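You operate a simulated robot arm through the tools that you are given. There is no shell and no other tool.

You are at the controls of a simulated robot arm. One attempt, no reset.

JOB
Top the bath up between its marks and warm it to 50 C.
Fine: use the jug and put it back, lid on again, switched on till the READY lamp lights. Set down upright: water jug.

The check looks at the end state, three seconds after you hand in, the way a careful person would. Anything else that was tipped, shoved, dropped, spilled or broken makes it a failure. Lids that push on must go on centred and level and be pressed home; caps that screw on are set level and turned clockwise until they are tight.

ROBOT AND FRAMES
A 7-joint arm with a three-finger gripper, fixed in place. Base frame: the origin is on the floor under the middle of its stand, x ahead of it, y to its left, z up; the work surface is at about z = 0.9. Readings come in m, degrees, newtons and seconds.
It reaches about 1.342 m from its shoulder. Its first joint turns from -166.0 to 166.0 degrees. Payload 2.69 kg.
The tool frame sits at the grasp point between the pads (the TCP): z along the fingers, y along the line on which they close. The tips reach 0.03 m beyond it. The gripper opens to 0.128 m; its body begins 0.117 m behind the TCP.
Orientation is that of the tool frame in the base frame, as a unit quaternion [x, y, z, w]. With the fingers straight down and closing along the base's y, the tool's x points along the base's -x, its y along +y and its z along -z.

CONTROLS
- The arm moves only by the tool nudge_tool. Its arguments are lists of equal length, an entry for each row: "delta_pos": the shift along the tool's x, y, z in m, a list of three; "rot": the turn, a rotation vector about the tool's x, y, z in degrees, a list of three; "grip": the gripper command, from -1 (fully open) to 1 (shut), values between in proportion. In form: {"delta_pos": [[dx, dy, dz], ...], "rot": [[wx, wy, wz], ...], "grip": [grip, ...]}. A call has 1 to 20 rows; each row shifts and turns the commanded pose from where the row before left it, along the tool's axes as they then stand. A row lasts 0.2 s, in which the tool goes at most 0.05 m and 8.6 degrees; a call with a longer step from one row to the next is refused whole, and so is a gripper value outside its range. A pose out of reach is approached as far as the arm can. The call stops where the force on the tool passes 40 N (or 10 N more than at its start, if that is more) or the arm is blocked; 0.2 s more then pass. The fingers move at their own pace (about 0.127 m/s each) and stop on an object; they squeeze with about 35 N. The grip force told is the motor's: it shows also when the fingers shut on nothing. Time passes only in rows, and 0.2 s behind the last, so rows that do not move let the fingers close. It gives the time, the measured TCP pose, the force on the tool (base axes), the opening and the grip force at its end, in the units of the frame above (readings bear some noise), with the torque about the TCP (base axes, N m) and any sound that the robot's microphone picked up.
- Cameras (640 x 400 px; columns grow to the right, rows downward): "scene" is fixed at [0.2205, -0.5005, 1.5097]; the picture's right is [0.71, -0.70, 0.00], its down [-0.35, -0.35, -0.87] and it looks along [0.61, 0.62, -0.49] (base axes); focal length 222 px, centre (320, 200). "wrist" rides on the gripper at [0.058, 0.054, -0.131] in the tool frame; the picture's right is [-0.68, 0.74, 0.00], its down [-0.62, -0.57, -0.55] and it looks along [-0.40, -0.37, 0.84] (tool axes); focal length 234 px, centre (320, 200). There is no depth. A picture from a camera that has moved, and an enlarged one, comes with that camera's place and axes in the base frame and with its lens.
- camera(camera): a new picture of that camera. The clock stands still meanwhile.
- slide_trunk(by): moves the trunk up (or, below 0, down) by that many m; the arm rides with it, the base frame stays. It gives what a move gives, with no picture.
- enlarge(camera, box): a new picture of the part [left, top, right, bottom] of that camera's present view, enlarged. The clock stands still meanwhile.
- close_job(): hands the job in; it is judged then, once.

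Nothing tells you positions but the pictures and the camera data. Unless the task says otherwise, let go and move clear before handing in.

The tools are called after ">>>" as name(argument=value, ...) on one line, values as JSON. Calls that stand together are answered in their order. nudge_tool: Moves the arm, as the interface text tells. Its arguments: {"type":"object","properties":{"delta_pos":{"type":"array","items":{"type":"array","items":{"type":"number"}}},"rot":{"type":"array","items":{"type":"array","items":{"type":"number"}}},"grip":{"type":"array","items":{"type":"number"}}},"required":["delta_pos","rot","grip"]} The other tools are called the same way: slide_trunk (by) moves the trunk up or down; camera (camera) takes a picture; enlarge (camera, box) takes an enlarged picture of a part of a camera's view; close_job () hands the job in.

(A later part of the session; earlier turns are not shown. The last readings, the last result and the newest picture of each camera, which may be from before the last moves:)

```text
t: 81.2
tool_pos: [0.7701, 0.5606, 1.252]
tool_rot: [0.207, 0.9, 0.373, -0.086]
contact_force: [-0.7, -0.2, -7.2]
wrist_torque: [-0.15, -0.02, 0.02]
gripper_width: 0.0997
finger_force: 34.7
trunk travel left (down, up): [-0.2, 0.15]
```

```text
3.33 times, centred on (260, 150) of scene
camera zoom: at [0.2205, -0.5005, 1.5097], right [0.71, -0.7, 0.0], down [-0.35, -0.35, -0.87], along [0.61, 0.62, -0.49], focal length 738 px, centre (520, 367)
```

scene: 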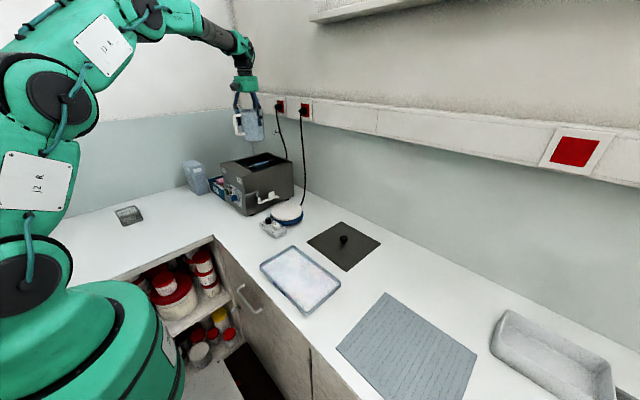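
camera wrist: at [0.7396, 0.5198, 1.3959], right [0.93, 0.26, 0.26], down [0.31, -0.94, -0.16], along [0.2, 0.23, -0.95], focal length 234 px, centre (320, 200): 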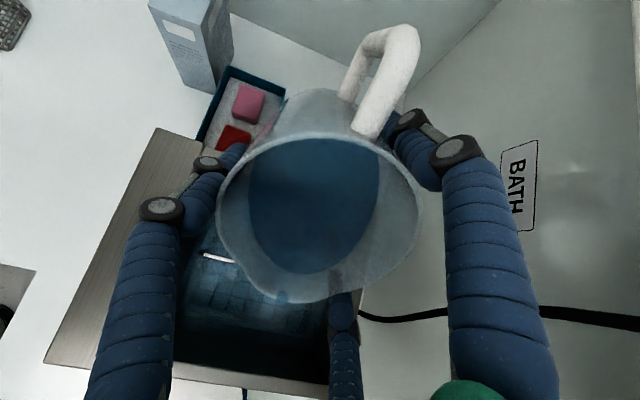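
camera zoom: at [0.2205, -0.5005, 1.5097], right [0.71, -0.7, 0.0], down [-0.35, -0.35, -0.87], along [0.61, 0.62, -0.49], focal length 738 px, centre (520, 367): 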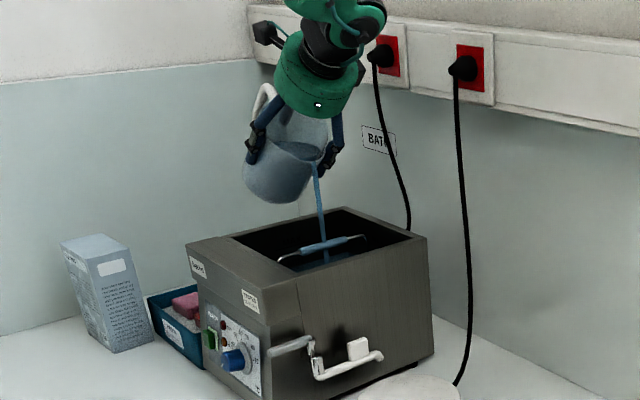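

About 0.22 L is in so far and the stream stays within the bath. I keep tilting.

>>> nudge_tool(delta_pos=[[0, 0, 0], [0, 0, 0], [0, 0, 0], [0, 0, 0], [0, 0, 0], [0, 0, 0], [0, 0, 0], [0, 0, 0], [0, 0, 0], [0, 0, 0], [0, 0, 0], [0, 0, 0], [0, 0, 0], [0, 0, 0], [0, 0, 0], [0, 0, 0]], rot=[[-0.9, 0.438, 0], [-0.9, 0.438, 0], [-0.9, 0.438, 0], [-0.9, 0.438, 0], [-0.9, 0.438, 0], [-0.9, 0.438, 0], [-0.9, 0.438, 0], [-0.9, 0.438, 0], [-0.9, 0.438, 0], [-0.9, 0.438, 0], [-0.9, 0.438, 0], [-0.9, 0.438, 0], [-0.9, 0.438, 0], [-0.9, 0.438, 0], [-0.9, 0.438, 0], [0, 0, 0]], grip=[1, 1, 1, 1, 1, 1, 1, 1, 1, 1, 1, 1, 1, 1, 1, 1])

>>> camera(camera="wrist")

>>> enlarge(camera="scene", box=[200, 90, 320, 210])

```text
t: 84.6
tool_pos: [0.768, 0.5585, 1.2502]
tool_rot: [0.194, 0.844, 0.487, -0.113]
contact_force: [0.3, -0.5, -4.9]
wrist_torque: [-0.15, 0.03, 0.0]
gripper_width: 0.0995
finger_force: 34.9
trunk travel left (down, up): [-0.2, 0.15]
```

```text
taken
camera wrist: at [0.7389, 0.4834, 1.3798], right [0.93, 0.18, 0.32], down [0.31, -0.86, -0.4], along [0.2, 0.47, -0.86], focal length 234 px, centre (320, 200)
```

wrist: 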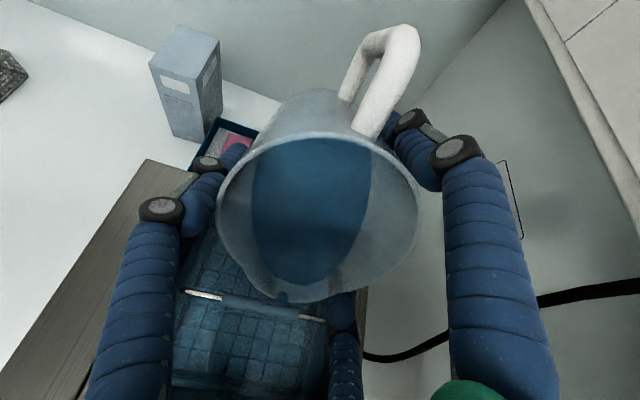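

```text
3.33 times, centred on (260, 150) of scene
camera zoom: at [0.2205, -0.5005, 1.5097], right [0.71, -0.7, 0.0], down [-0.35, -0.35, -0.87], along [0.61, 0.62, -0.49], focal length 738 px, centre (520, 367)
```

zoom: 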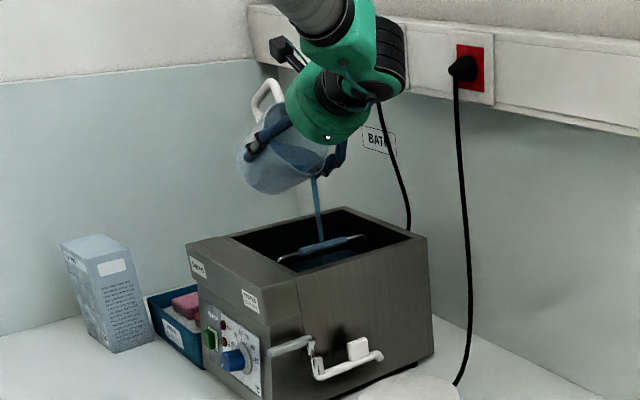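

Roughly 0.46 L is in now. I continue tilting further to bring the level well between the marks.

>>> nudge_tool(delta_pos=[[0, 0, 0], [0, 0, 0], [0, 0, 0], [0, 0, 0], [0, 0, 0], [0, 0, 0], [0, 0, 0], [0, 0, 0], [0, 0, 0], [0, 0, 0], [0, 0, 0], [0, 0, 0], [0, 0, 0], [0, 0, 0], [0, 0, 0], [0, 0, 0], [0, 0, 0], [0, 0, 0]], rot=[[-0.9, 0.438, 0], [-0.9, 0.438, 0], [-0.9, 0.438, 0], [-0.9, 0.438, 0], [-0.9, 0.438, 0], [-0.9, 0.438, 0], [-0.9, 0.438, 0], [-0.9, 0.438, 0], [-0.9, 0.438, 0], [-0.9, 0.438, 0], [-0.9, 0.438, 0], [-0.9, 0.438, 0], [-0.9, 0.438, 0], [-0.9, 0.438, 0], [-0.9, 0.438, 0], [-0.9, 0.438, 0], [0, 0, 0], [0, 0, 0]], grip=[1, 1, 1, 1, 1, 1, 1, 1, 1, 1, 1, 1, 1, 1, 1, 1, 1, 1])

>>> camera(camera="wrist")

>>> enlarge(camera="scene", box=[200, 90, 320, 210])

```text
t: 88.4
tool_pos: [0.7681, 0.56, 1.2516]
tool_rot: [0.178, 0.767, 0.601, -0.138]
contact_force: [-1.2, -0.4, -2.8]
wrist_torque: [-0.1, 0.01, -0.05]
gripper_width: 0.0998
finger_force: 35.4
trunk travel left (down, up): [-0.2, 0.15]
```

```text
taken
camera wrist: at [0.739, 0.4512, 1.354], right [0.93, 0.09, 0.35], down [0.31, -0.72, -0.62], along [0.2, 0.69, -0.7], focal length 234 px, centre (320, 200)
```

wrist: 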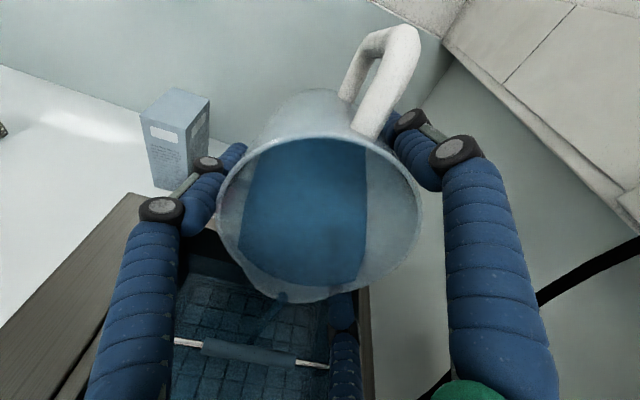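

```text
3.33 times, centred on (260, 150) of scene
camera zoom: at [0.2205, -0.5005, 1.5097], right [0.71, -0.7, 0.0], down [-0.35, -0.35, -0.87], along [0.61, 0.62, -0.49], focal length 738 px, centre (520, 367)
```

zoom: 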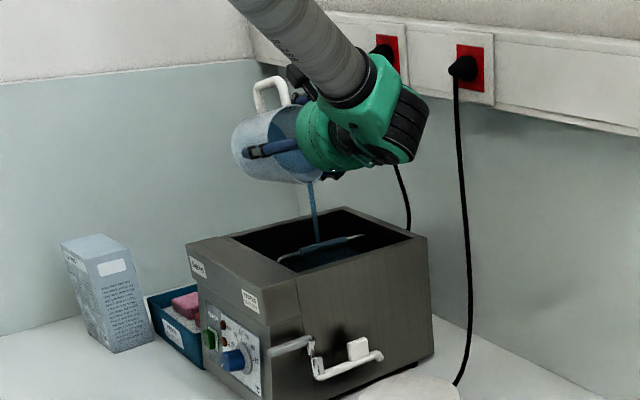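

About 0.67 L has gone in. I'll look closely from the fixed camera whether the marks and the surface can be seen from there.

>>> enlarge(camera="scene", box=[232, 148, 292, 186])

>>> enlarge(camera="wrist", box=[160, 220, 380, 400])

```text
10.53 times, centred on (262, 167) of scene
camera zoom: at [0.2205, -0.5005, 1.5097], right [0.71, -0.7, 0.0], down [-0.35, -0.35, -0.87], along [0.61, 0.62, -0.49], focal length 2331 px, centre (930, 547)
```

zoom: 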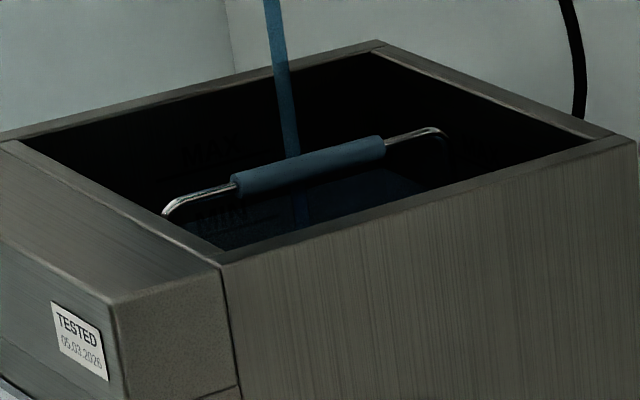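

```text
2.22 times, centred on (270, 310) of wrist
camera zoom: at [0.739, 0.4512, 1.354], right [0.93, 0.09, 0.35], down [0.31, -0.72, -0.62], along [0.2, 0.69, -0.7], focal length 520 px, centre (431, -44)
```

zoom: 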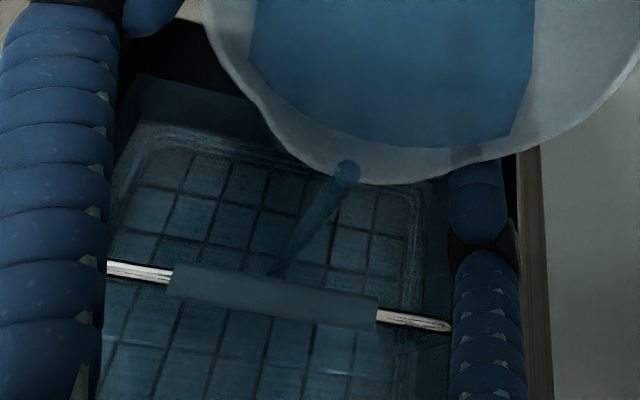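

From the fixed camera the MAX and MIN labels are visible on the left wall. I zoom in further to read the surface.

>>> enlarge(camera="scene", box=[245, 160, 275, 180])

```text
16.00 times, centred on (260, 170) of scene
camera zoom: at [0.2205, -0.5005, 1.5097], right [0.71, -0.7, 0.0], down [-0.35, -0.35, -0.87], along [0.61, 0.62, -0.49], focal length 3544 px, centre (1280, 680)
```

zoom: 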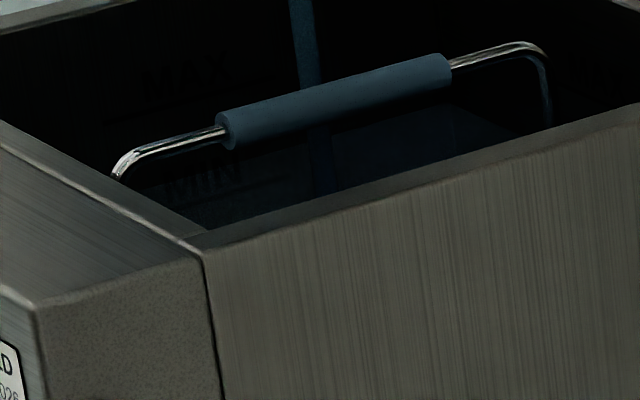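

The surface now laps over the MIN label, still well below MAX. I'll pour out the remainder slowly.

>>> nudge_tool(delta_pos=[[0, 0, 0], [0, 0, 0], [0, 0, 0], [0, 0, 0], [0, 0, 0], [0, 0, 0], [0, 0, 0], [0, 0, 0], [0, 0, 0], [0, 0, 0], [0, 0, 0], [0, 0, 0], [0, 0, 0], [0, 0, 0], [0, 0, 0]], rot=[[-0.9, 0.438, 0], [-0.9, 0.438, 0], [-0.9, 0.438, 0], [-0.9, 0.438, 0], [-0.9, 0.438, 0], [-0.9, 0.438, 0], [-0.9, 0.438, 0], [-0.9, 0.438, 0], [-0.9, 0.438, 0], [-0.9, 0.438, 0], [-0.9, 0.438, 0], [-0.9, 0.438, 0], [0, 0, 0], [0, 0, 0], [0, 0, 0]], grip=[1, 1, 1, 1, 1, 1, 1, 1, 1, 1, 1, 1, 1, 1, 1])

>>> camera(camera="wrist")

>>> enlarge(camera="scene", box=[200, 90, 320, 210])

```text
t: 91.6
tool_pos: [0.7679, 0.5596, 1.2514]
tool_rot: [0.162, 0.701, 0.677, -0.157]
contact_force: [0.0, 0.0, -2.4]
wrist_torque: [-0.06, -0.02, -0.02]
gripper_width: 0.0995
finger_force: 34.6
trunk travel left (down, up): [-0.2, 0.15]
```

```text
taken
camera wrist: at [0.7391, 0.4315, 1.3297], right [0.93, 0.01, 0.36], down [0.31, -0.57, -0.76], along [0.2, 0.82, -0.54], focal length 234 px, centre (320, 200)
```

wrist: 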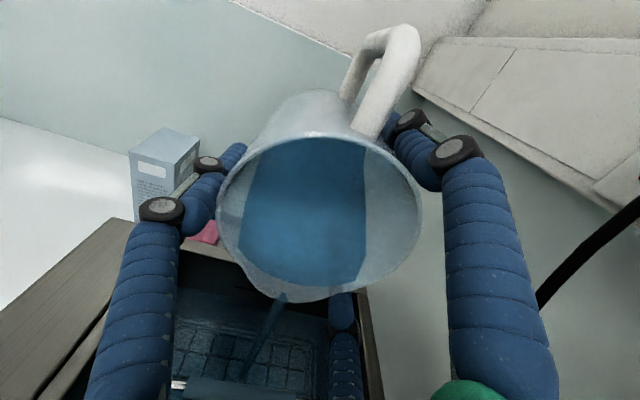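

```text
3.33 times, centred on (260, 150) of scene
camera zoom: at [0.2205, -0.5005, 1.5097], right [0.71, -0.7, 0.0], down [-0.35, -0.35, -0.87], along [0.61, 0.62, -0.49], focal length 738 px, centre (520, 367)
```

zoom: 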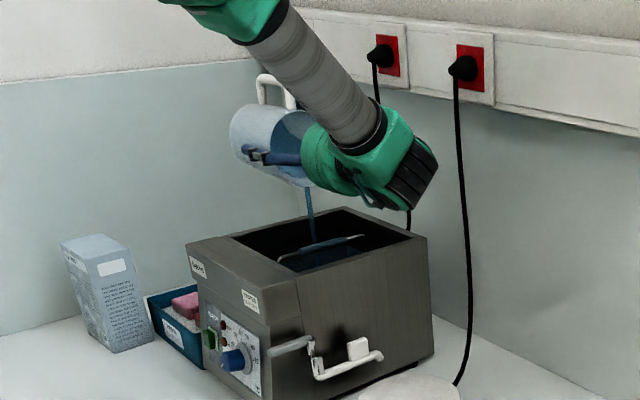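

About 0.72 L poured in total. I'll hold a moment for the last trickle, then bring the jug upright over the bath.

>>> nudge_tool(delta_pos=[[0, 0, 0], [0, 0, 0], [0, 0, 0], [0, 0, 0], [0, 0, 0], [0, 0, 0], [0, 0, 0], [0, 0, 0], [0, 0, 0], [0, 0, 0], [0, 0, 0], [0, 0, 0], [0, 0, 0], [0, 0, 0], [0, 0, 0], [0, 0, 0], [0, 0, 0], [0, 0, 0]], rot=[[0, 0, 0], [0, 0, 0], [0, 0, 0], [2.7, -1.314, 0], [5.4, -2.628, 0], [6.3, -3.066, 0], [6.3, -3.066, 0], [6.3, -3.066, 0], [6.3, -3.066, 0], [6.3, -3.066, 0], [6.3, -3.066, 0], [6.3, -3.066, 0], [6.3, -3.066, 0], [6.3, -3.066, 0], [6.3, -3.066, 0], [6.3, -3.066, 0], [1.8, -0.876, 0], [0, 0, 0]], grip=[1, 1, 1, 1, 1, 1, 1, 1, 1, 1, 1, 1, 1, 1, 1, 1, 1, 1])

>>> camera(camera="wrist")

>>> enlarge(camera="scene", box=[200, 90, 320, 210])

```text
t: 95.4
tool_pos: [0.7683, 0.5588, 1.2507]
tool_rot: [0.225, 0.974, -0.001, 0.0]
contact_force: [-0.4, -0.1, -1.1]
wrist_torque: [0.0, 0.02, 0.02]
gripper_width: 0.0994
finger_force: 35.1
trunk travel left (down, up): [-0.2, 0.15]
```

```text
taken
camera wrist: at [0.7387, 0.6336, 1.3812], right [0.93, 0.37, 0.0], down [0.31, -0.78, 0.55], along [0.2, -0.51, -0.84], focal length 234 px, centre (320, 200)
```

wrist: 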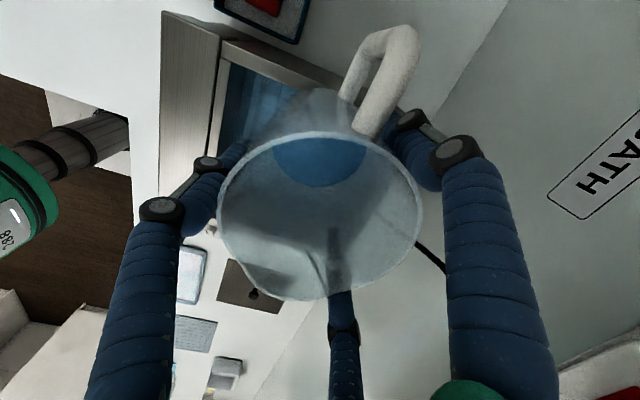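

```text
3.33 times, centred on (260, 150) of scene
camera zoom: at [0.2205, -0.5005, 1.5097], right [0.71, -0.7, 0.0], down [-0.35, -0.35, -0.87], along [0.61, 0.62, -0.49], focal length 738 px, centre (520, 367)
```

zoom: 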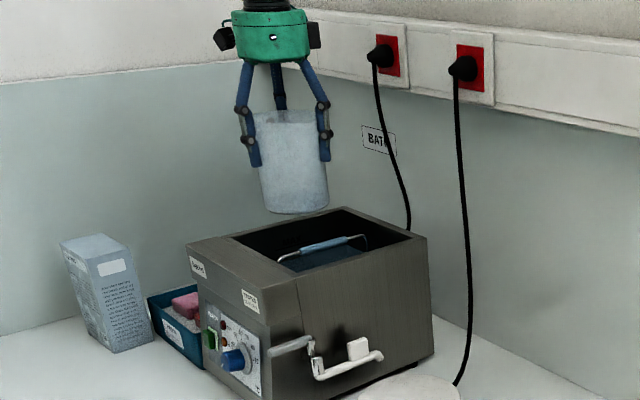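

The jug is upright and nearly empty. I check the bath level from the fixed camera.

>>> enlarge(camera="scene", box=[240, 155, 285, 183])

>>> enlarge(camera="scene", box=[190, 180, 330, 260])

```text
14.22 times, centred on (262, 169) of scene
camera zoom: at [0.2205, -0.5005, 1.5097], right [0.71, -0.7, 0.0], down [-0.35, -0.35, -0.87], along [0.61, 0.62, -0.49], focal length 3150 px, centre (1138, 641)
```

zoom: 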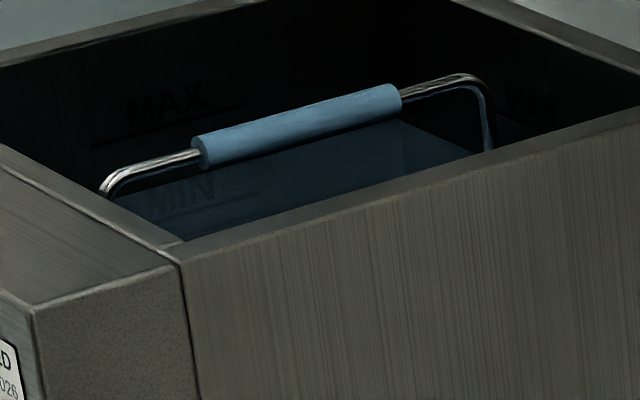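

```text
4.57 times, centred on (260, 220) of scene
camera zoom: at [0.2205, -0.5005, 1.5097], right [0.71, -0.7, 0.0], down [-0.35, -0.35, -0.87], along [0.61, 0.62, -0.49], focal length 1012 px, centre (594, 109)
```

zoom: 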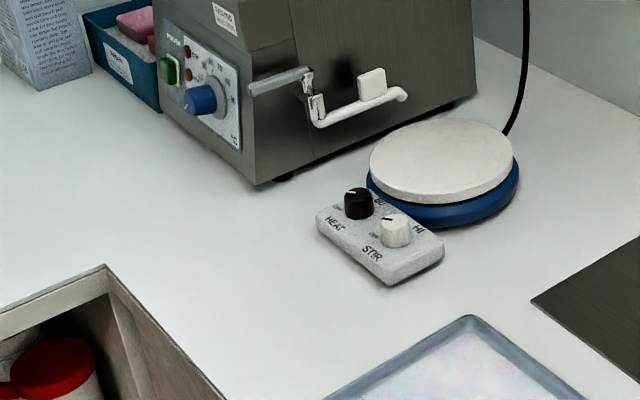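

The MIN label is now under water and the MAX line clear above it, so the level is between the marks, and the bench is dry. I'll raise the jug, turn it back to its original heading and carry it back.

>>> nudge_tool(delta_pos=[[0, 0, -0.01], [0, 0, -0.02], [0, 0, -0.02], [0, 0, -0.02], [0, 0, 0], [0, 0, 0], [0, 0, 0], [0, 0, 0], [0, 0, 0], [0, 0, 0], [0, 0, 0], [0, 0, 0], [0, 0, 0], [0, 0, 0], [0, 0, 0], [0, 0, 0], [0, 0, 0], [0, 0, 0], [0, 0, 0]], rot=[[0, 0, 0], [0, 0, 0], [0, 0, 0], [0, 0, 0], [0, 0, -3], [0, 0, -6], [0, 0, -7], [0, 0, -7], [0, 0, -7], [0, 0, -7], [0, 0, -7], [0, 0, -7], [0, 0, -7], [0, 0, -7], [0, 0, -7], [0, 0, -7], [0, 0, -7], [0, 0, -6], [0, 0, -2.5]], grip=[1, 1, 1, 1, 1, 1, 1, 1, 1, 1, 1, 1, 1, 1, 1, 1, 1, 1, 1])

>>> camera(camera="scene")

```text
t: 99.4
tool_pos: [0.7685, 0.5602, 1.3207]
tool_rot: [-0.565, 0.825, 0.0, 0.0]
contact_force: [-0.2, -1.3, -2.1]
wrist_torque: [0.02, -0.04, 0.0]
gripper_width: 0.0996
finger_force: 35.5
trunk travel left (down, up): [-0.2, 0.15]
```

```text
taken
```

scene: 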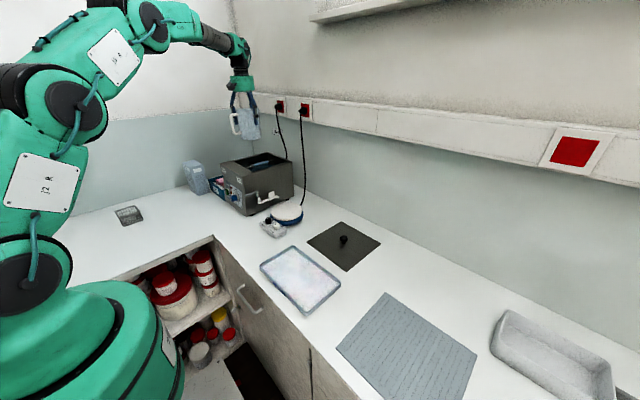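

The jug is back at its pick-up heading. I carry it back to its place.

>>> nudge_tool(delta_pos=[[0.00937, -0.00349, 0], [0.01875, -0.00697, 0], [0.02812, -0.01046, 0], [0.02812, -0.01046, 0], [0.02812, -0.01046, 0], [0.02812, -0.01046, 0], [0.02812, -0.01046, 0], [0.02812, -0.01046, 0], [0.02812, -0.01046, 0], [0.02812, -0.01046, 0], [0.02812, -0.01046, 0], [0.02812, -0.01046, 0], [0.02812, -0.01046, 0], [0.02812, -0.01046, 0], [0.02812, -0.01046, 0], [0.02812, -0.01046, 0], [0.02812, -0.01046, 0], [0.02812, -0.01046, 0], [0.02812, -0.01046, 0], [0.02812, -0.01046, 0]], rot=[[0, 0, 0], [0, 0, 0], [0, 0, 0], [0, 0, 0], [0, 0, 0], [0, 0, 0], [0, 0, 0], [0, 0, 0], [0, 0, 0], [0, 0, 0], [0, 0, 0], [0, 0, 0], [0, 0, 0], [0, 0, 0], [0, 0, 0], [0, 0, 0], [0, 0, 0], [0, 0, 0], [0, 0, 0], [0, 0, 0]], grip=[1, 1, 1, 1, 1, 1, 1, 1, 1, 1, 1, 1, 1, 1, 1, 1, 1, 1, 1, 1])

>>> nudge_tool(delta_pos=[[0.02812, -0.01046, 0], [0.02812, -0.01046, 0], [0.02812, -0.01046, 0], [0.02812, -0.01046, 0], [0.02812, -0.01046, 0], [0.02812, -0.01046, 0], [0.02812, -0.01046, 0], [0.02812, -0.01046, 0], [0.02812, -0.01046, 0], [0.02812, -0.01046, 0], [0.02343, -0.00872, 0], [0.01809, -0.00673, 0], [0.00937, -0.00349, 0], [0, 0, 0]], rot=[[0, 0, 0], [0, 0, 0], [0, 0, 0], [0, 0, 0], [0, 0, 0], [0, 0, 0], [0, 0, 0], [0, 0, 0], [0, 0, 0], [0, 0, 0], [0, 0, 0], [0, 0, 0], [0, 0, 0], [0, 0, 0]], grip=[1, 1, 1, 1, 1, 1, 1, 1, 1, 1, 1, 1, 1, 1])

>>> camera(camera="scene")

```text
t: 103.6
tool_pos: [0.7618, -0.009, 1.3202]
tool_rot: [-0.563, 0.826, 0.0, 0.0]
contact_force: [0.0, 0.3, -1.4]
wrist_torque: [-0.02, -0.06, -0.01]
gripper_width: 0.0998
finger_force: 34.8
trunk travel left (down, up): [-0.2, 0.15]
```

```text
t: 106.6
tool_pos: [0.7527, -0.3631, 1.3242]
tool_rot: [-0.563, 0.826, 0.0, 0.0]
contact_force: [-1.1, 0.5, -1.9]
wrist_torque: [0.01, 0.01, 0.02]
gripper_width: 0.0995
finger_force: 35.0
trunk travel left (down, up): [-0.2, 0.15]
```

```text
taken
```

scene: 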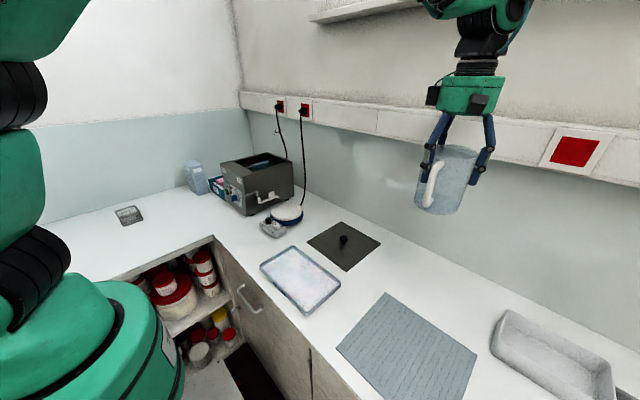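

The jug hangs over its old place. I lower it most of the way.

>>> nudge_tool(delta_pos=[[-0.0005, -0.0041, 0.01], [0, 0, 0.02], [0, 0, 0.025], [0, 0, 0.025], [0, 0, 0.025], [0, 0, 0.025], [0, 0, 0.025], [0, 0, 0.025], [0, 0, 0.025], [0, 0, 0.025], [0, 0, 0.025], [0, 0, 0.025], [0, 0, 0.02], [0, 0, 0.01], [0, 0, 0.005], [0, 0, 0]], rot=[[0, 0, 0], [0, 0, 0], [0, 0, 0], [0, 0, 0], [0, 0, 0], [0, 0, 0], [0, 0, 0], [0, 0, 0], [0, 0, 0], [0, 0, 0], [0, 0, 0], [0, 0, 0], [0, 0, 0], [0, 0, 0], [0, 0, 0], [0, 0, 0]], grip=[1, 1, 1, 1, 1, 1, 1, 1, 1, 1, 1, 1, 1, 1, 1, 1])

>>> enlarge(camera="scene", box=[360, 200, 480, 310])

```text
t: 110.0
tool_pos: [0.7602, -0.3665, 1.0048]
tool_rot: [-0.563, 0.826, -0.001, 0.0]
contact_force: [0.4, -0.6, -2.5]
wrist_torque: [0.01, 0.02, 0.0]
gripper_width: 0.0995
finger_force: 34.7
trunk travel left (down, up): [-0.2, 0.15]
```

```text
3.64 times, centred on (420, 255) of scene
camera zoom: at [0.2205, -0.5005, 1.5097], right [0.71, -0.7, 0.0], down [-0.35, -0.35, -0.87], along [0.61, 0.62, -0.49], focal length 805 px, centre (-44, 0)
```

zoom: 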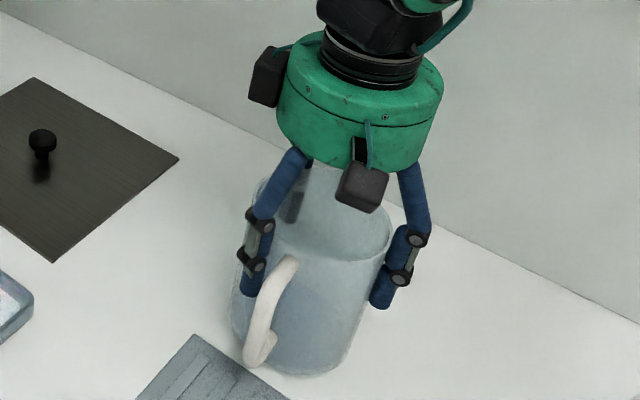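

The jug is within a centimetre of the bench. I lower in 2 mm steps to touch.

>>> nudge_tool(delta_pos=[[0.001, 0.002, 0.002], [0, 0, 0.002], [0, 0, 0.002], [0, 0, 0.002], [0, 0, 0.0015], [0, 0, 0]], rot=[[0, 0, 0], [0, 0, 0], [0, 0, 0], [0, 0, 0], [0, 0, 0], [0, 0, 0]], grip=[1, 1, 1, 1, 1, 1])

```text
t: 111.4
tool_pos: [0.7544, -0.3675, 0.9956]
tool_rot: [-0.563, 0.826, 0.001, 0.0]
contact_force: [0.2, 0.3, -1.7]
wrist_torque: [0.04, 0.02, -0.02]
gripper_width: 0.0995
finger_force: 34.8
trunk travel left (down, up): [-0.2, 0.15]
```

>>> nudge_tool(delta_pos=[[0, 0, 0.0015], [0, 0, 0.0015], [0, 0, 0], [0, 0, 0]], rot=[[0, 0, 0], [0, 0, 0], [0, 0, 0], [0, 0, 0]], grip=[1, 1, 1, 1])

>>> enlarge(camera="scene", box=[380, 230, 460, 310])

```text
t: 112.4
tool_pos: [0.7557, -0.3675, 0.9948]
tool_rot: [-0.563, 0.827, 0.0, 0.001]
contact_force: [-3.5, 1.1, 16.8]
wrist_torque: [0.53, 0.54, 0.02]
gripper_width: 0.0994
finger_force: 35.2
trunk travel left (down, up): [-0.2, 0.15]
```

```text
5.00 times, centred on (420, 270) of scene
camera zoom: at [0.2205, -0.5005, 1.5097], right [0.71, -0.7, 0.0], down [-0.35, -0.35, -0.87], along [0.61, 0.62, -0.49], focal length 1107 px, centre (-180, -150)
```

zoom: 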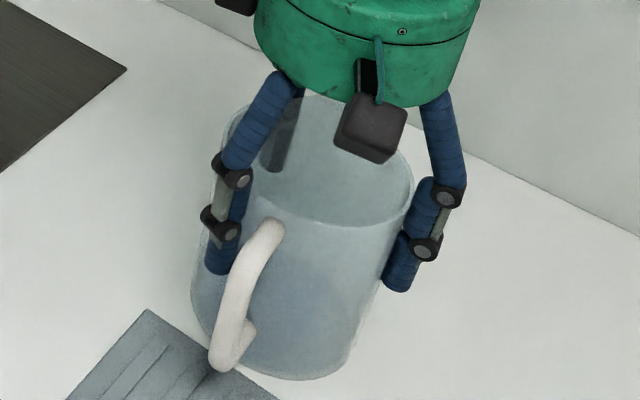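

The jug is on the bench (17 N upward). I ease off 1 mm, open gently and rise straight up.

>>> nudge_tool(delta_pos=[[0, 0, -0.001], [0, 0, 0], [0, 0, 0], [0, 0, 0], [0, 0, 0], [0, 0, 0]], rot=[[0, 0, 0], [0, 0, 0], [0, 0, 0], [0, 0, 0], [0, 0, 0], [0, 0, 0]], grip=[1, -0.5, -0.6, -0.75, -1, -1])

>>> camera(camera="wrist")

>>> enlarge(camera="scene", box=[360, 200, 480, 310])

```text
t: 113.8
tool_pos: [0.7554, -0.3669, 0.9944]
tool_rot: [-0.564, 0.826, 0.0, 0.0]
contact_force: [0.1, -0.2, 0.3]
wrist_torque: [0.02, 0.01, 0.0]
gripper_width: 0.1283
finger_force: 0.1
trunk travel left (down, up): [-0.2, 0.15]
```

```text
taken
camera wrist: at [0.683, -0.4007, 1.1258], right [-0.44, 0.9, 0.0], down [0.75, 0.37, 0.55], along [0.49, 0.24, -0.84], focal length 234 px, centre (320, 200)
```

wrist: 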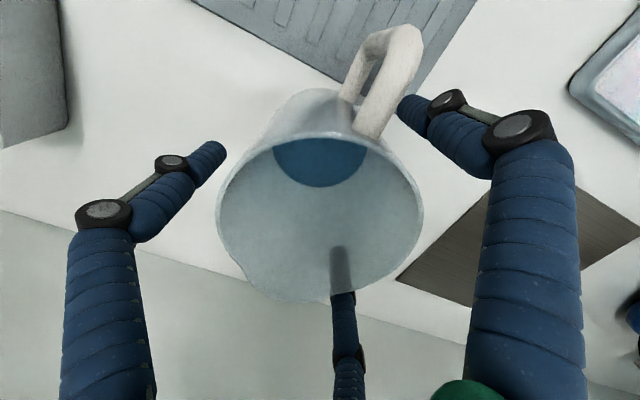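

```text
3.64 times, centred on (420, 255) of scene
camera zoom: at [0.2205, -0.5005, 1.5097], right [0.71, -0.7, 0.0], down [-0.35, -0.35, -0.87], along [0.61, 0.62, -0.49], focal length 805 px, centre (-44, 0)
```

zoom: 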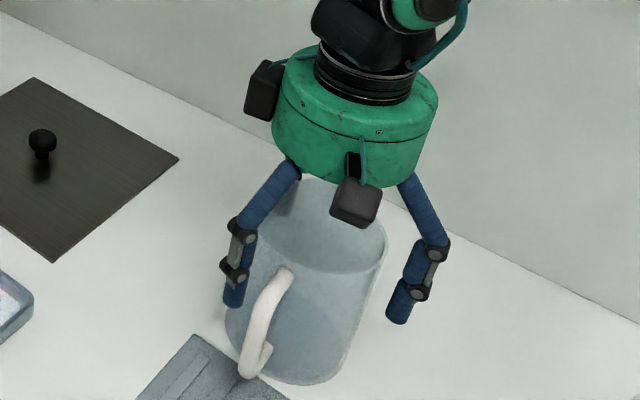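

The jug stands upright and free. I rise straight up and look at it.

>>> nudge_tool(delta_pos=[[0, 0, -0.015], [0, 0, -0.025], [0, 0, -0.03], [0, 0, -0.04], [0, 0, -0.045], [0, 0, -0.045], [0, 0, -0.045], [0, 0, -0.04], [0, 0, 0]], rot=[[0, 0, 0], [0, 0, 0], [0, 0, 0], [0, 0, 0], [0, 0, 0], [0, 0, 0], [0, 0, 0], [0, 0, 0], [0, 0, 0]], grip=[-1, -1, -1, -1, -1, -1, -1, -1, -1])

>>> camera(camera="scene")

>>> camera(camera="wrist")

```text
t: 115.8
tool_pos: [0.7573, -0.3643, 1.2817]
tool_rot: [-0.564, 0.826, 0.0, 0.0]
contact_force: [0.6, 0.6, 0.1]
wrist_torque: [0.0, -0.02, 0.02]
gripper_width: 0.1278
finger_force: 0.0
trunk travel left (down, up): [-0.2, 0.15]
```

```text
taken
```

scene: 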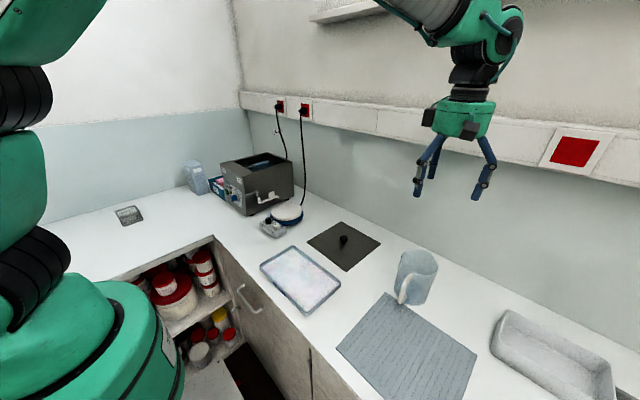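

```text
taken
camera wrist: at [0.6853, -0.3978, 1.4122], right [-0.44, 0.9, 0.0], down [0.75, 0.37, 0.55], along [0.49, 0.24, -0.84], focal length 234 px, centre (320, 200)
```

wrist: 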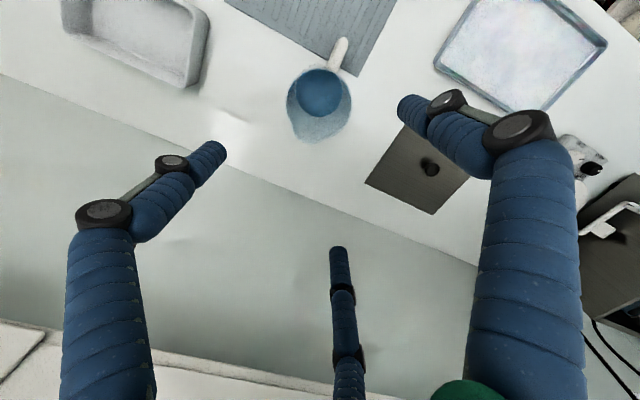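

The jug is back upright in its place. Next I go over to the lid's knob at about (0.785, -0.061).

>>> nudge_tool(delta_pos=[[0, 0, 0], [0, 0, 0], [0, 0, 0], [-0.0379, -0.0035, 0.0], [-0.0379, -0.0035, 0.01], [-0.0379, -0.0035, 0.03], [-0.0379, -0.0035, 0.03], [-0.0379, -0.0035, 0.03], [-0.0379, -0.0035, 0.03], [-0.0379, -0.0035, 0.03], [-0.0379, -0.0035, 0.02], [0, 0, 0]], rot=[[0, 0, -7.2], [0, 0, -7.2], [0, 0, -7.1], [0, 0, 0], [0, 0, 0], [0, 0, 0], [0, 0, 0], [0, 0, 0], [0, 0, 0], [0, 0, 0], [0, 0, 0], [0, 0, 0]], grip=[-0.3, -0.3, -0.3, -0.3, -0.3, -0.3, -0.3, -0.3, -0.3, -0.3, -0.3, -0.3])

>>> camera(camera="wrist")

>>> enlarge(camera="scene", box=[290, 170, 400, 280])

```text
t: 118.4
tool_pos: [0.7797, -0.0654, 1.0965]
tool_rot: [0.708, -0.707, 0.0, 0.001]
contact_force: [0.0, 1.2, -0.5]
wrist_torque: [-0.07, 0.03, -0.01]
gripper_width: 0.083
finger_force: 0.1
trunk travel left (down, up): [-0.2, 0.15]
```

```text
taken
camera wrist: at [0.7251, -0.1237, 1.2273], right [-0.74, 0.68, 0.0], down [0.57, 0.62, 0.55], along [0.37, 0.4, -0.84], focal length 234 px, centre (320, 200)
```

wrist: 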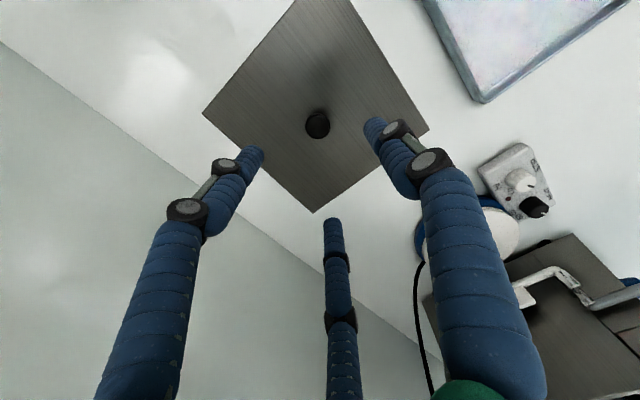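

```text
3.64 times, centred on (345, 225) of scene
camera zoom: at [0.2205, -0.5005, 1.5097], right [0.71, -0.7, 0.0], down [-0.35, -0.35, -0.87], along [0.61, 0.62, -0.49], focal length 805 px, centre (229, 109)
```

zoom: 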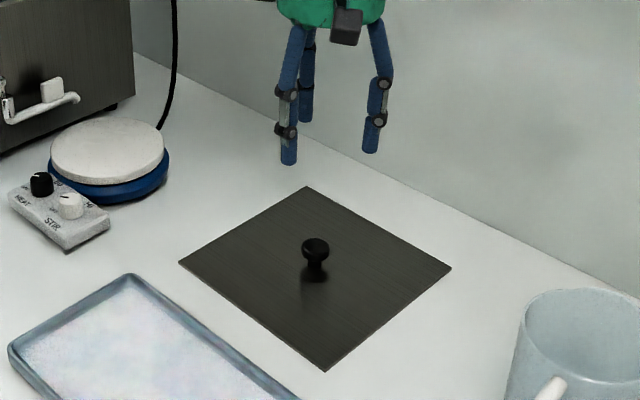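

The lid lies flat and the knob is almost beneath the tool, about 2–3 mm off. I correct, go lower and check again.

>>> nudge_tool(delta_pos=[[0.0025, -0.0025, 0.04], [0, 0, 0.04], [0, 0, 0.04], [0, 0, 0.02], [0, 0, 0]], rot=[[0, 0, 0], [0, 0, 0], [0, 0, 0], [0, 0, 0], [0, 0, 0]], grip=[-0.3, -0.3, -0.3, -0.3, -0.3])

>>> enlarge(camera="wrist", box=[220, 100, 420, 260])

>>> enlarge(camera="scene", box=[310, 200, 380, 260])

```text
t: 119.6
tool_pos: [0.7863, -0.0678, 0.9606]
tool_rot: [0.707, -0.707, 0.0, 0.0]
contact_force: [0.2, 0.5, 0.3]
wrist_torque: [0.01, 0.03, -0.02]
gripper_width: 0.0833
finger_force: 0.1
trunk travel left (down, up): [-0.2, 0.15]
```

```text
2.50 times, centred on (320, 180) of wrist
camera zoom: at [0.7325, -0.1259, 1.0913], right [-0.74, 0.68, 0.0], down [0.56, 0.62, 0.55], along [0.37, 0.4, -0.84], focal length 585 px, centre (320, 250)
```

zoom: 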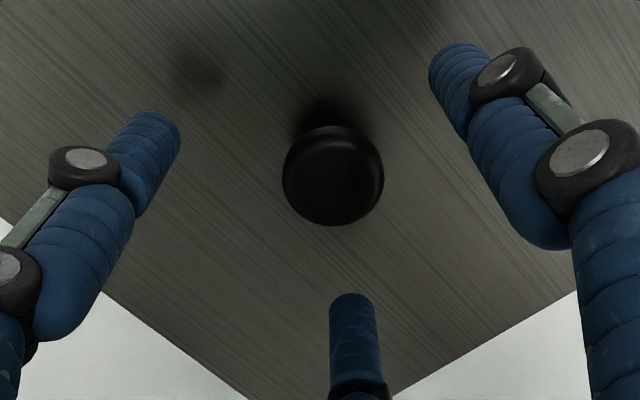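

```text
6.67 times, centred on (345, 230) of scene
camera zoom: at [0.2205, -0.5005, 1.5097], right [0.71, -0.7, 0.0], down [-0.35, -0.35, -0.87], along [0.61, 0.62, -0.49], focal length 1476 px, centre (153, 0)
```

zoom: 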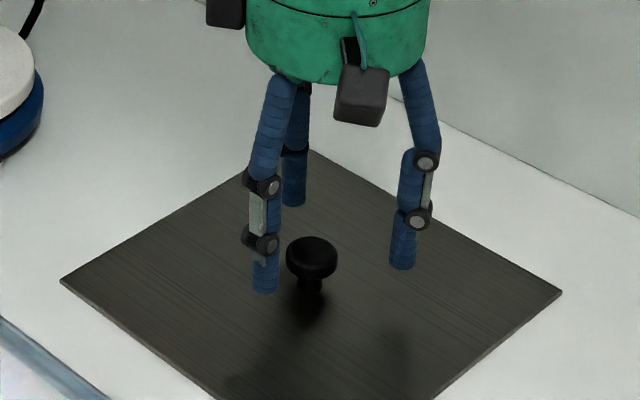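

The knob is about 3 mm off the tool axis; I correct that, descend to grip height and close.

>>> nudge_tool(delta_pos=[[-0.0025, 0.0025, 0.01], [0, 0, 0.01], [0, 0, 0.003], [0, 0, 0]], rot=[[0, 0, 0], [0, 0, 0], [0, 0, 0], [0, 0, 0]], grip=[-0.3, -0.3, -0.3, -0.3])

>>> enlarge(camera="wrist", box=[220, 100, 420, 260])

>>> enlarge(camera="scene", box=[310, 200, 380, 260])

```text
t: 120.6
tool_pos: [0.7842, -0.0642, 0.9373]
tool_rot: [0.708, -0.706, 0.001, 0.0]
contact_force: [-0.7, -0.3, 0.6]
wrist_torque: [-0.01, 0.01, -0.05]
gripper_width: 0.0831
finger_force: 0.1
trunk travel left (down, up): [-0.2, 0.15]
```

```text
2.50 times, centred on (320, 180) of wrist
camera zoom: at [0.7289, -0.1217, 1.0686], right [-0.74, 0.68, 0.0], down [0.56, 0.62, 0.55], along [0.37, 0.4, -0.84], focal length 585 px, centre (320, 250)
```

zoom: 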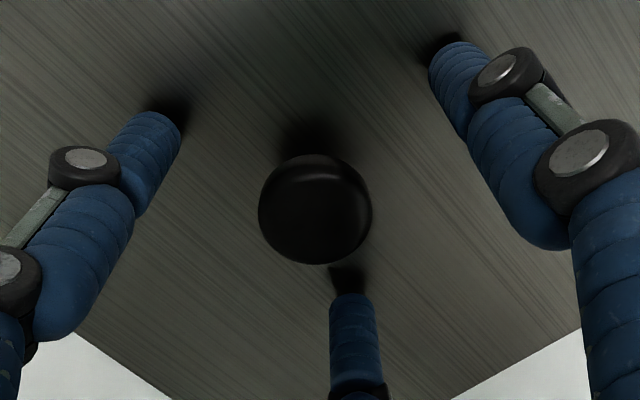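

```text
6.67 times, centred on (345, 230) of scene
camera zoom: at [0.2205, -0.5005, 1.5097], right [0.71, -0.7, 0.0], down [-0.35, -0.35, -0.87], along [0.61, 0.62, -0.49], focal length 1476 px, centre (153, 0)
```

zoom: 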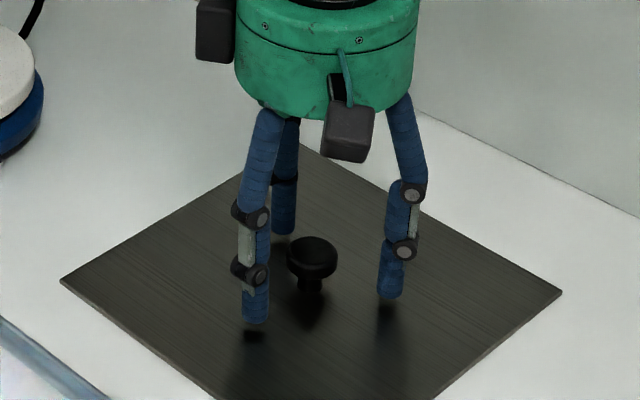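

The view matches the earlier good grip. I close on the knob and make a test lift.

>>> nudge_tool(delta_pos=[[0, 0, 0.001], [0, 0, 0], [0, 0, 0], [0, 0, 0], [0, 0, 0], [0, 0, 0], [0, 0, 0], [0, 0, -0.003], [0, 0, -0.003], [0, 0, -0.003], [0, 0, -0.003], [0, 0, -0.003]], rot=[[0, 0, 0], [0, 0, 0], [0, 0, 0], [0, 0, 0], [0, 0, 0], [0, 0, 0], [0, 0, 0], [0, 0, 0], [0, 0, 0], [0, 0, 0], [0, 0, 0], [0, 0, 0]], grip=[-0.3, 0, 0.3, 1, 1, 1, 1, 1, 1, 1, 1, 1])

>>> enlarge(camera="scene", box=[290, 180, 400, 280])

>>> enlarge(camera="wrist", box=[220, 100, 420, 260])

```text
t: 123.2
tool_pos: [0.7831, -0.0625, 0.9512]
tool_rot: [0.708, -0.706, 0.001, 0.0]
contact_force: [-0.2, 0.1, -2.5]
wrist_torque: [0.01, 0.02, -0.01]
gripper_width: 0.0305
finger_force: 34.8
trunk travel left (down, up): [-0.2, 0.15]
```

```text
4.00 times, centred on (345, 230) of scene
camera zoom: at [0.2205, -0.5005, 1.5097], right [0.71, -0.7, 0.0], down [-0.35, -0.35, -0.87], along [0.61, 0.62, -0.49], focal length 886 px, centre (220, 80)
```

zoom: 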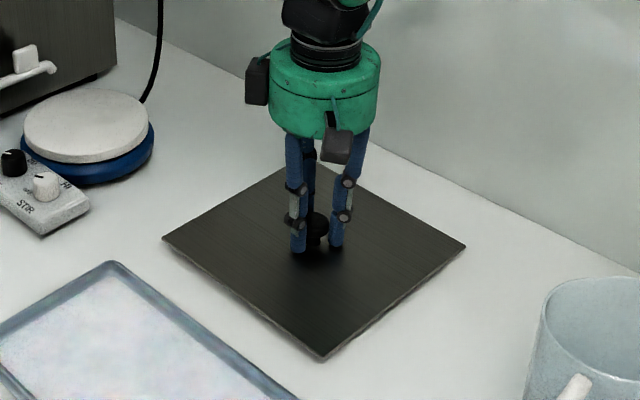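

```text
2.50 times, centred on (320, 180) of wrist
camera zoom: at [0.7285, -0.1211, 1.082], right [-0.74, 0.68, 0.0], down [0.57, 0.62, 0.55], along [0.37, 0.4, -0.84], focal length 585 px, centre (320, 250)
```

zoom: 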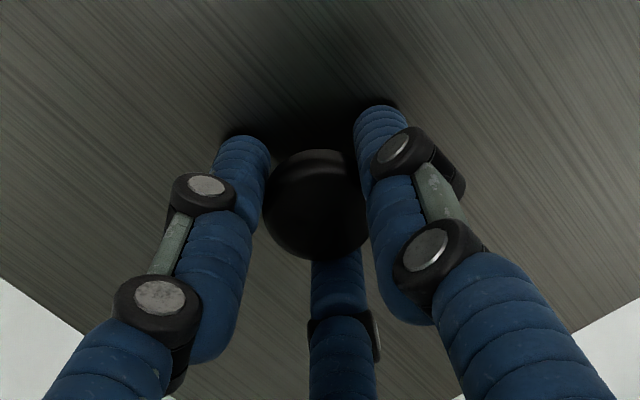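

The lid is up again, level. I lift it smoothly to travel height.

>>> nudge_tool(delta_pos=[[0, 0, -0.004], [0, 0, -0.006], [0, 0, -0.01], [0, 0, -0.015], [0, 0, -0.02], [0, 0, -0.02], [0, 0, -0.02], [0, 0, -0.02], [0, 0, -0.02], [0, 0, -0.02], [0, 0, -0.02], [0, 0, -0.02], [0, 0, -0.02], [0, 0, -0.02], [0, 0, -0.02], [0, 0, -0.02], [0, 0, -0.02], [0, 0, -0.02], [0, 0, -0.015], [0, 0, -0.01]], rot=[[0, 0, 0], [0, 0, 0], [0, 0, 0], [0, 0, 0], [0, 0, 0], [0, 0, 0], [0, 0, 0], [0, 0, 0], [0, 0, 0], [0, 0, 0], [0, 0, 0], [0, 0, 0], [0, 0, 0], [0, 0, 0], [0, 0, 0], [0, 0, 0], [0, 0, 0], [0, 0, 0], [0, 0, 0], [0, 0, 0]], grip=[1, 1, 1, 1, 1, 1, 1, 1, 1, 1, 1, 1, 1, 1, 1, 1, 1, 1, 1, 1])

>>> camera(camera="wrist")

```text
t: 127.4
tool_pos: [0.7825, -0.0624, 1.2898]
tool_rot: [0.708, -0.707, -0.001, 0.0]
contact_force: [-0.7, -0.1, -2.8]
wrist_torque: [0.01, 0.03, 0.02]
gripper_width: 0.0308
finger_force: 34.8
trunk travel left (down, up): [-0.2, 0.15]
```

```text
taken
camera wrist: at [0.7284, -0.1206, 1.4215], right [-0.74, 0.68, 0.0], down [0.56, 0.62, 0.55], along [0.37, 0.4, -0.84], focal length 234 px, centre (320, 200)
```

wrist: 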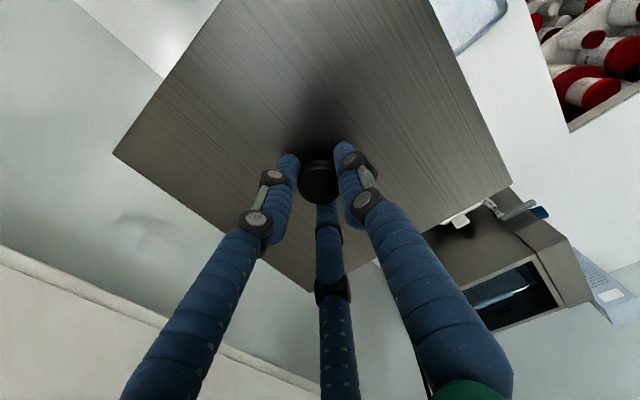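

The lid is secure at travel height. I carry it back over the bath, towards centre (0.763, 0.488).

>>> nudge_tool(delta_pos=[[-0.005, 0.001, 0], [-0.01, 0.001, 0], [-0.015, 0.001, 0], [-0.02, 0.001, 0], [-0.025, 0.001, 0], [-0.025, 0.001, 0], [-0.025, 0.001, 0], [-0.025, 0.001, 0], [-0.025, 0.001, 0], [-0.025, 0.001, 0], [-0.025, 0.001, 0], [-0.025, 0.001, 0], [-0.025, 0.001, 0], [-0.025, 0.001, 0], [-0.025, 0.001, 0], [-0.025, 0.001, 0], [-0.025, 0.001, 0], [-0.025, 0.001, 0], [-0.025, 0.001, 0], [-0.025, 0.001, 0]], rot=[[0, 0, 0], [0, 0, 0], [0, 0, 0], [0, 0, 0], [0, 0, 0], [0, 0, 0], [0, 0, 0], [0, 0, 0], [0, 0, 0], [0, 0, 0], [0, 0, 0], [0, 0, 0], [0, 0, 0], [0, 0, 0], [0, 0, 0], [0, 0, 0], [0, 0, 0], [0, 0, 0], [0, 0, 0], [0, 0, 0]], grip=[1, 1, 1, 1, 1, 1, 1, 1, 1, 1, 1, 1, 1, 1, 1, 1, 1, 1, 1, 1])

>>> nudge_tool(delta_pos=[[-0.025, 0, 0], [-0.025, 0, 0], [-0.02, 0, 0], [-0.015, 0, 0], [-0.01, 0, 0.005], [-0.0054, 0, 0.01], [0, 0, 0.02], [0, 0, 0.02], [0, 0, 0.02], [0, 0, 0.01], [0, 0, 0]], rot=[[0, 0, 0], [0, 0, 0], [0, 0, 0], [0, 0, 0], [0, 0, 0], [0, 0, 0], [0, 0, 0], [0, 0, 0], [0, 0, 0], [0, 0, 0], [0, 0, 0]], grip=[1, 1, 1, 1, 1, 1, 1, 1, 1, 1, 1])

>>> camera(camera="wrist")

>>> enlarge(camera="scene", box=[215, 145, 305, 215])

>>> enlarge(camera="scene", box=[215, 110, 305, 180])

```text
t: 131.6
tool_pos: [0.7595, 0.388, 1.291]
tool_rot: [0.708, -0.706, -0.001, 0.002]
contact_force: [0.1, 0.8, -3.4]
wrist_torque: [-0.01, 0.0, -0.03]
gripper_width: 0.0303
finger_force: 35.2
trunk travel left (down, up): [-0.2, 0.15]
```

```text
t: 134.0
tool_pos: [0.7626, 0.4885, 1.2057]
tool_rot: [0.708, -0.707, -0.001, 0.001]
contact_force: [-0.5, -0.4, -2.1]
wrist_torque: [0.03, 0.02, 0.0]
gripper_width: 0.0307
finger_force: 34.7
trunk travel left (down, up): [-0.2, 0.15]
```

```text
taken
camera wrist: at [0.7078, 0.4302, 1.3366], right [-0.74, 0.68, 0.0], down [0.57, 0.62, 0.55], along [0.37, 0.4, -0.84], focal length 234 px, centre (320, 200)
```

wrist: 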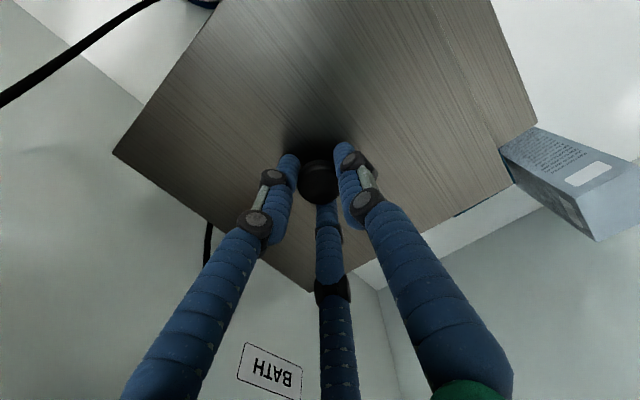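

```text
5.71 times, centred on (260, 180) of scene
camera zoom: at [0.2205, -0.5005, 1.5097], right [0.71, -0.7, 0.0], down [-0.35, -0.35, -0.87], along [0.61, 0.62, -0.49], focal length 1266 px, centre (663, 314)
```

zoom: 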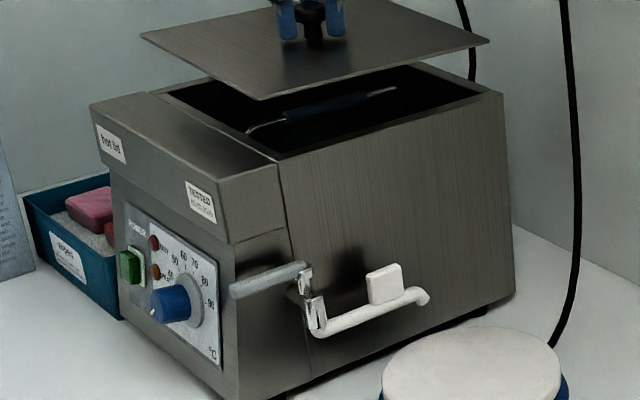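

```text
5.71 times, centred on (260, 145) of scene
camera zoom: at [0.2205, -0.5005, 1.5097], right [0.71, -0.7, 0.0], down [-0.35, -0.35, -0.87], along [0.61, 0.62, -0.49], focal length 1266 px, centre (663, 514)
```

zoom: 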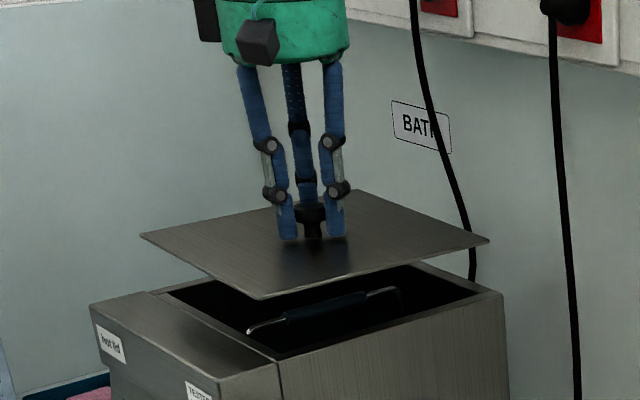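

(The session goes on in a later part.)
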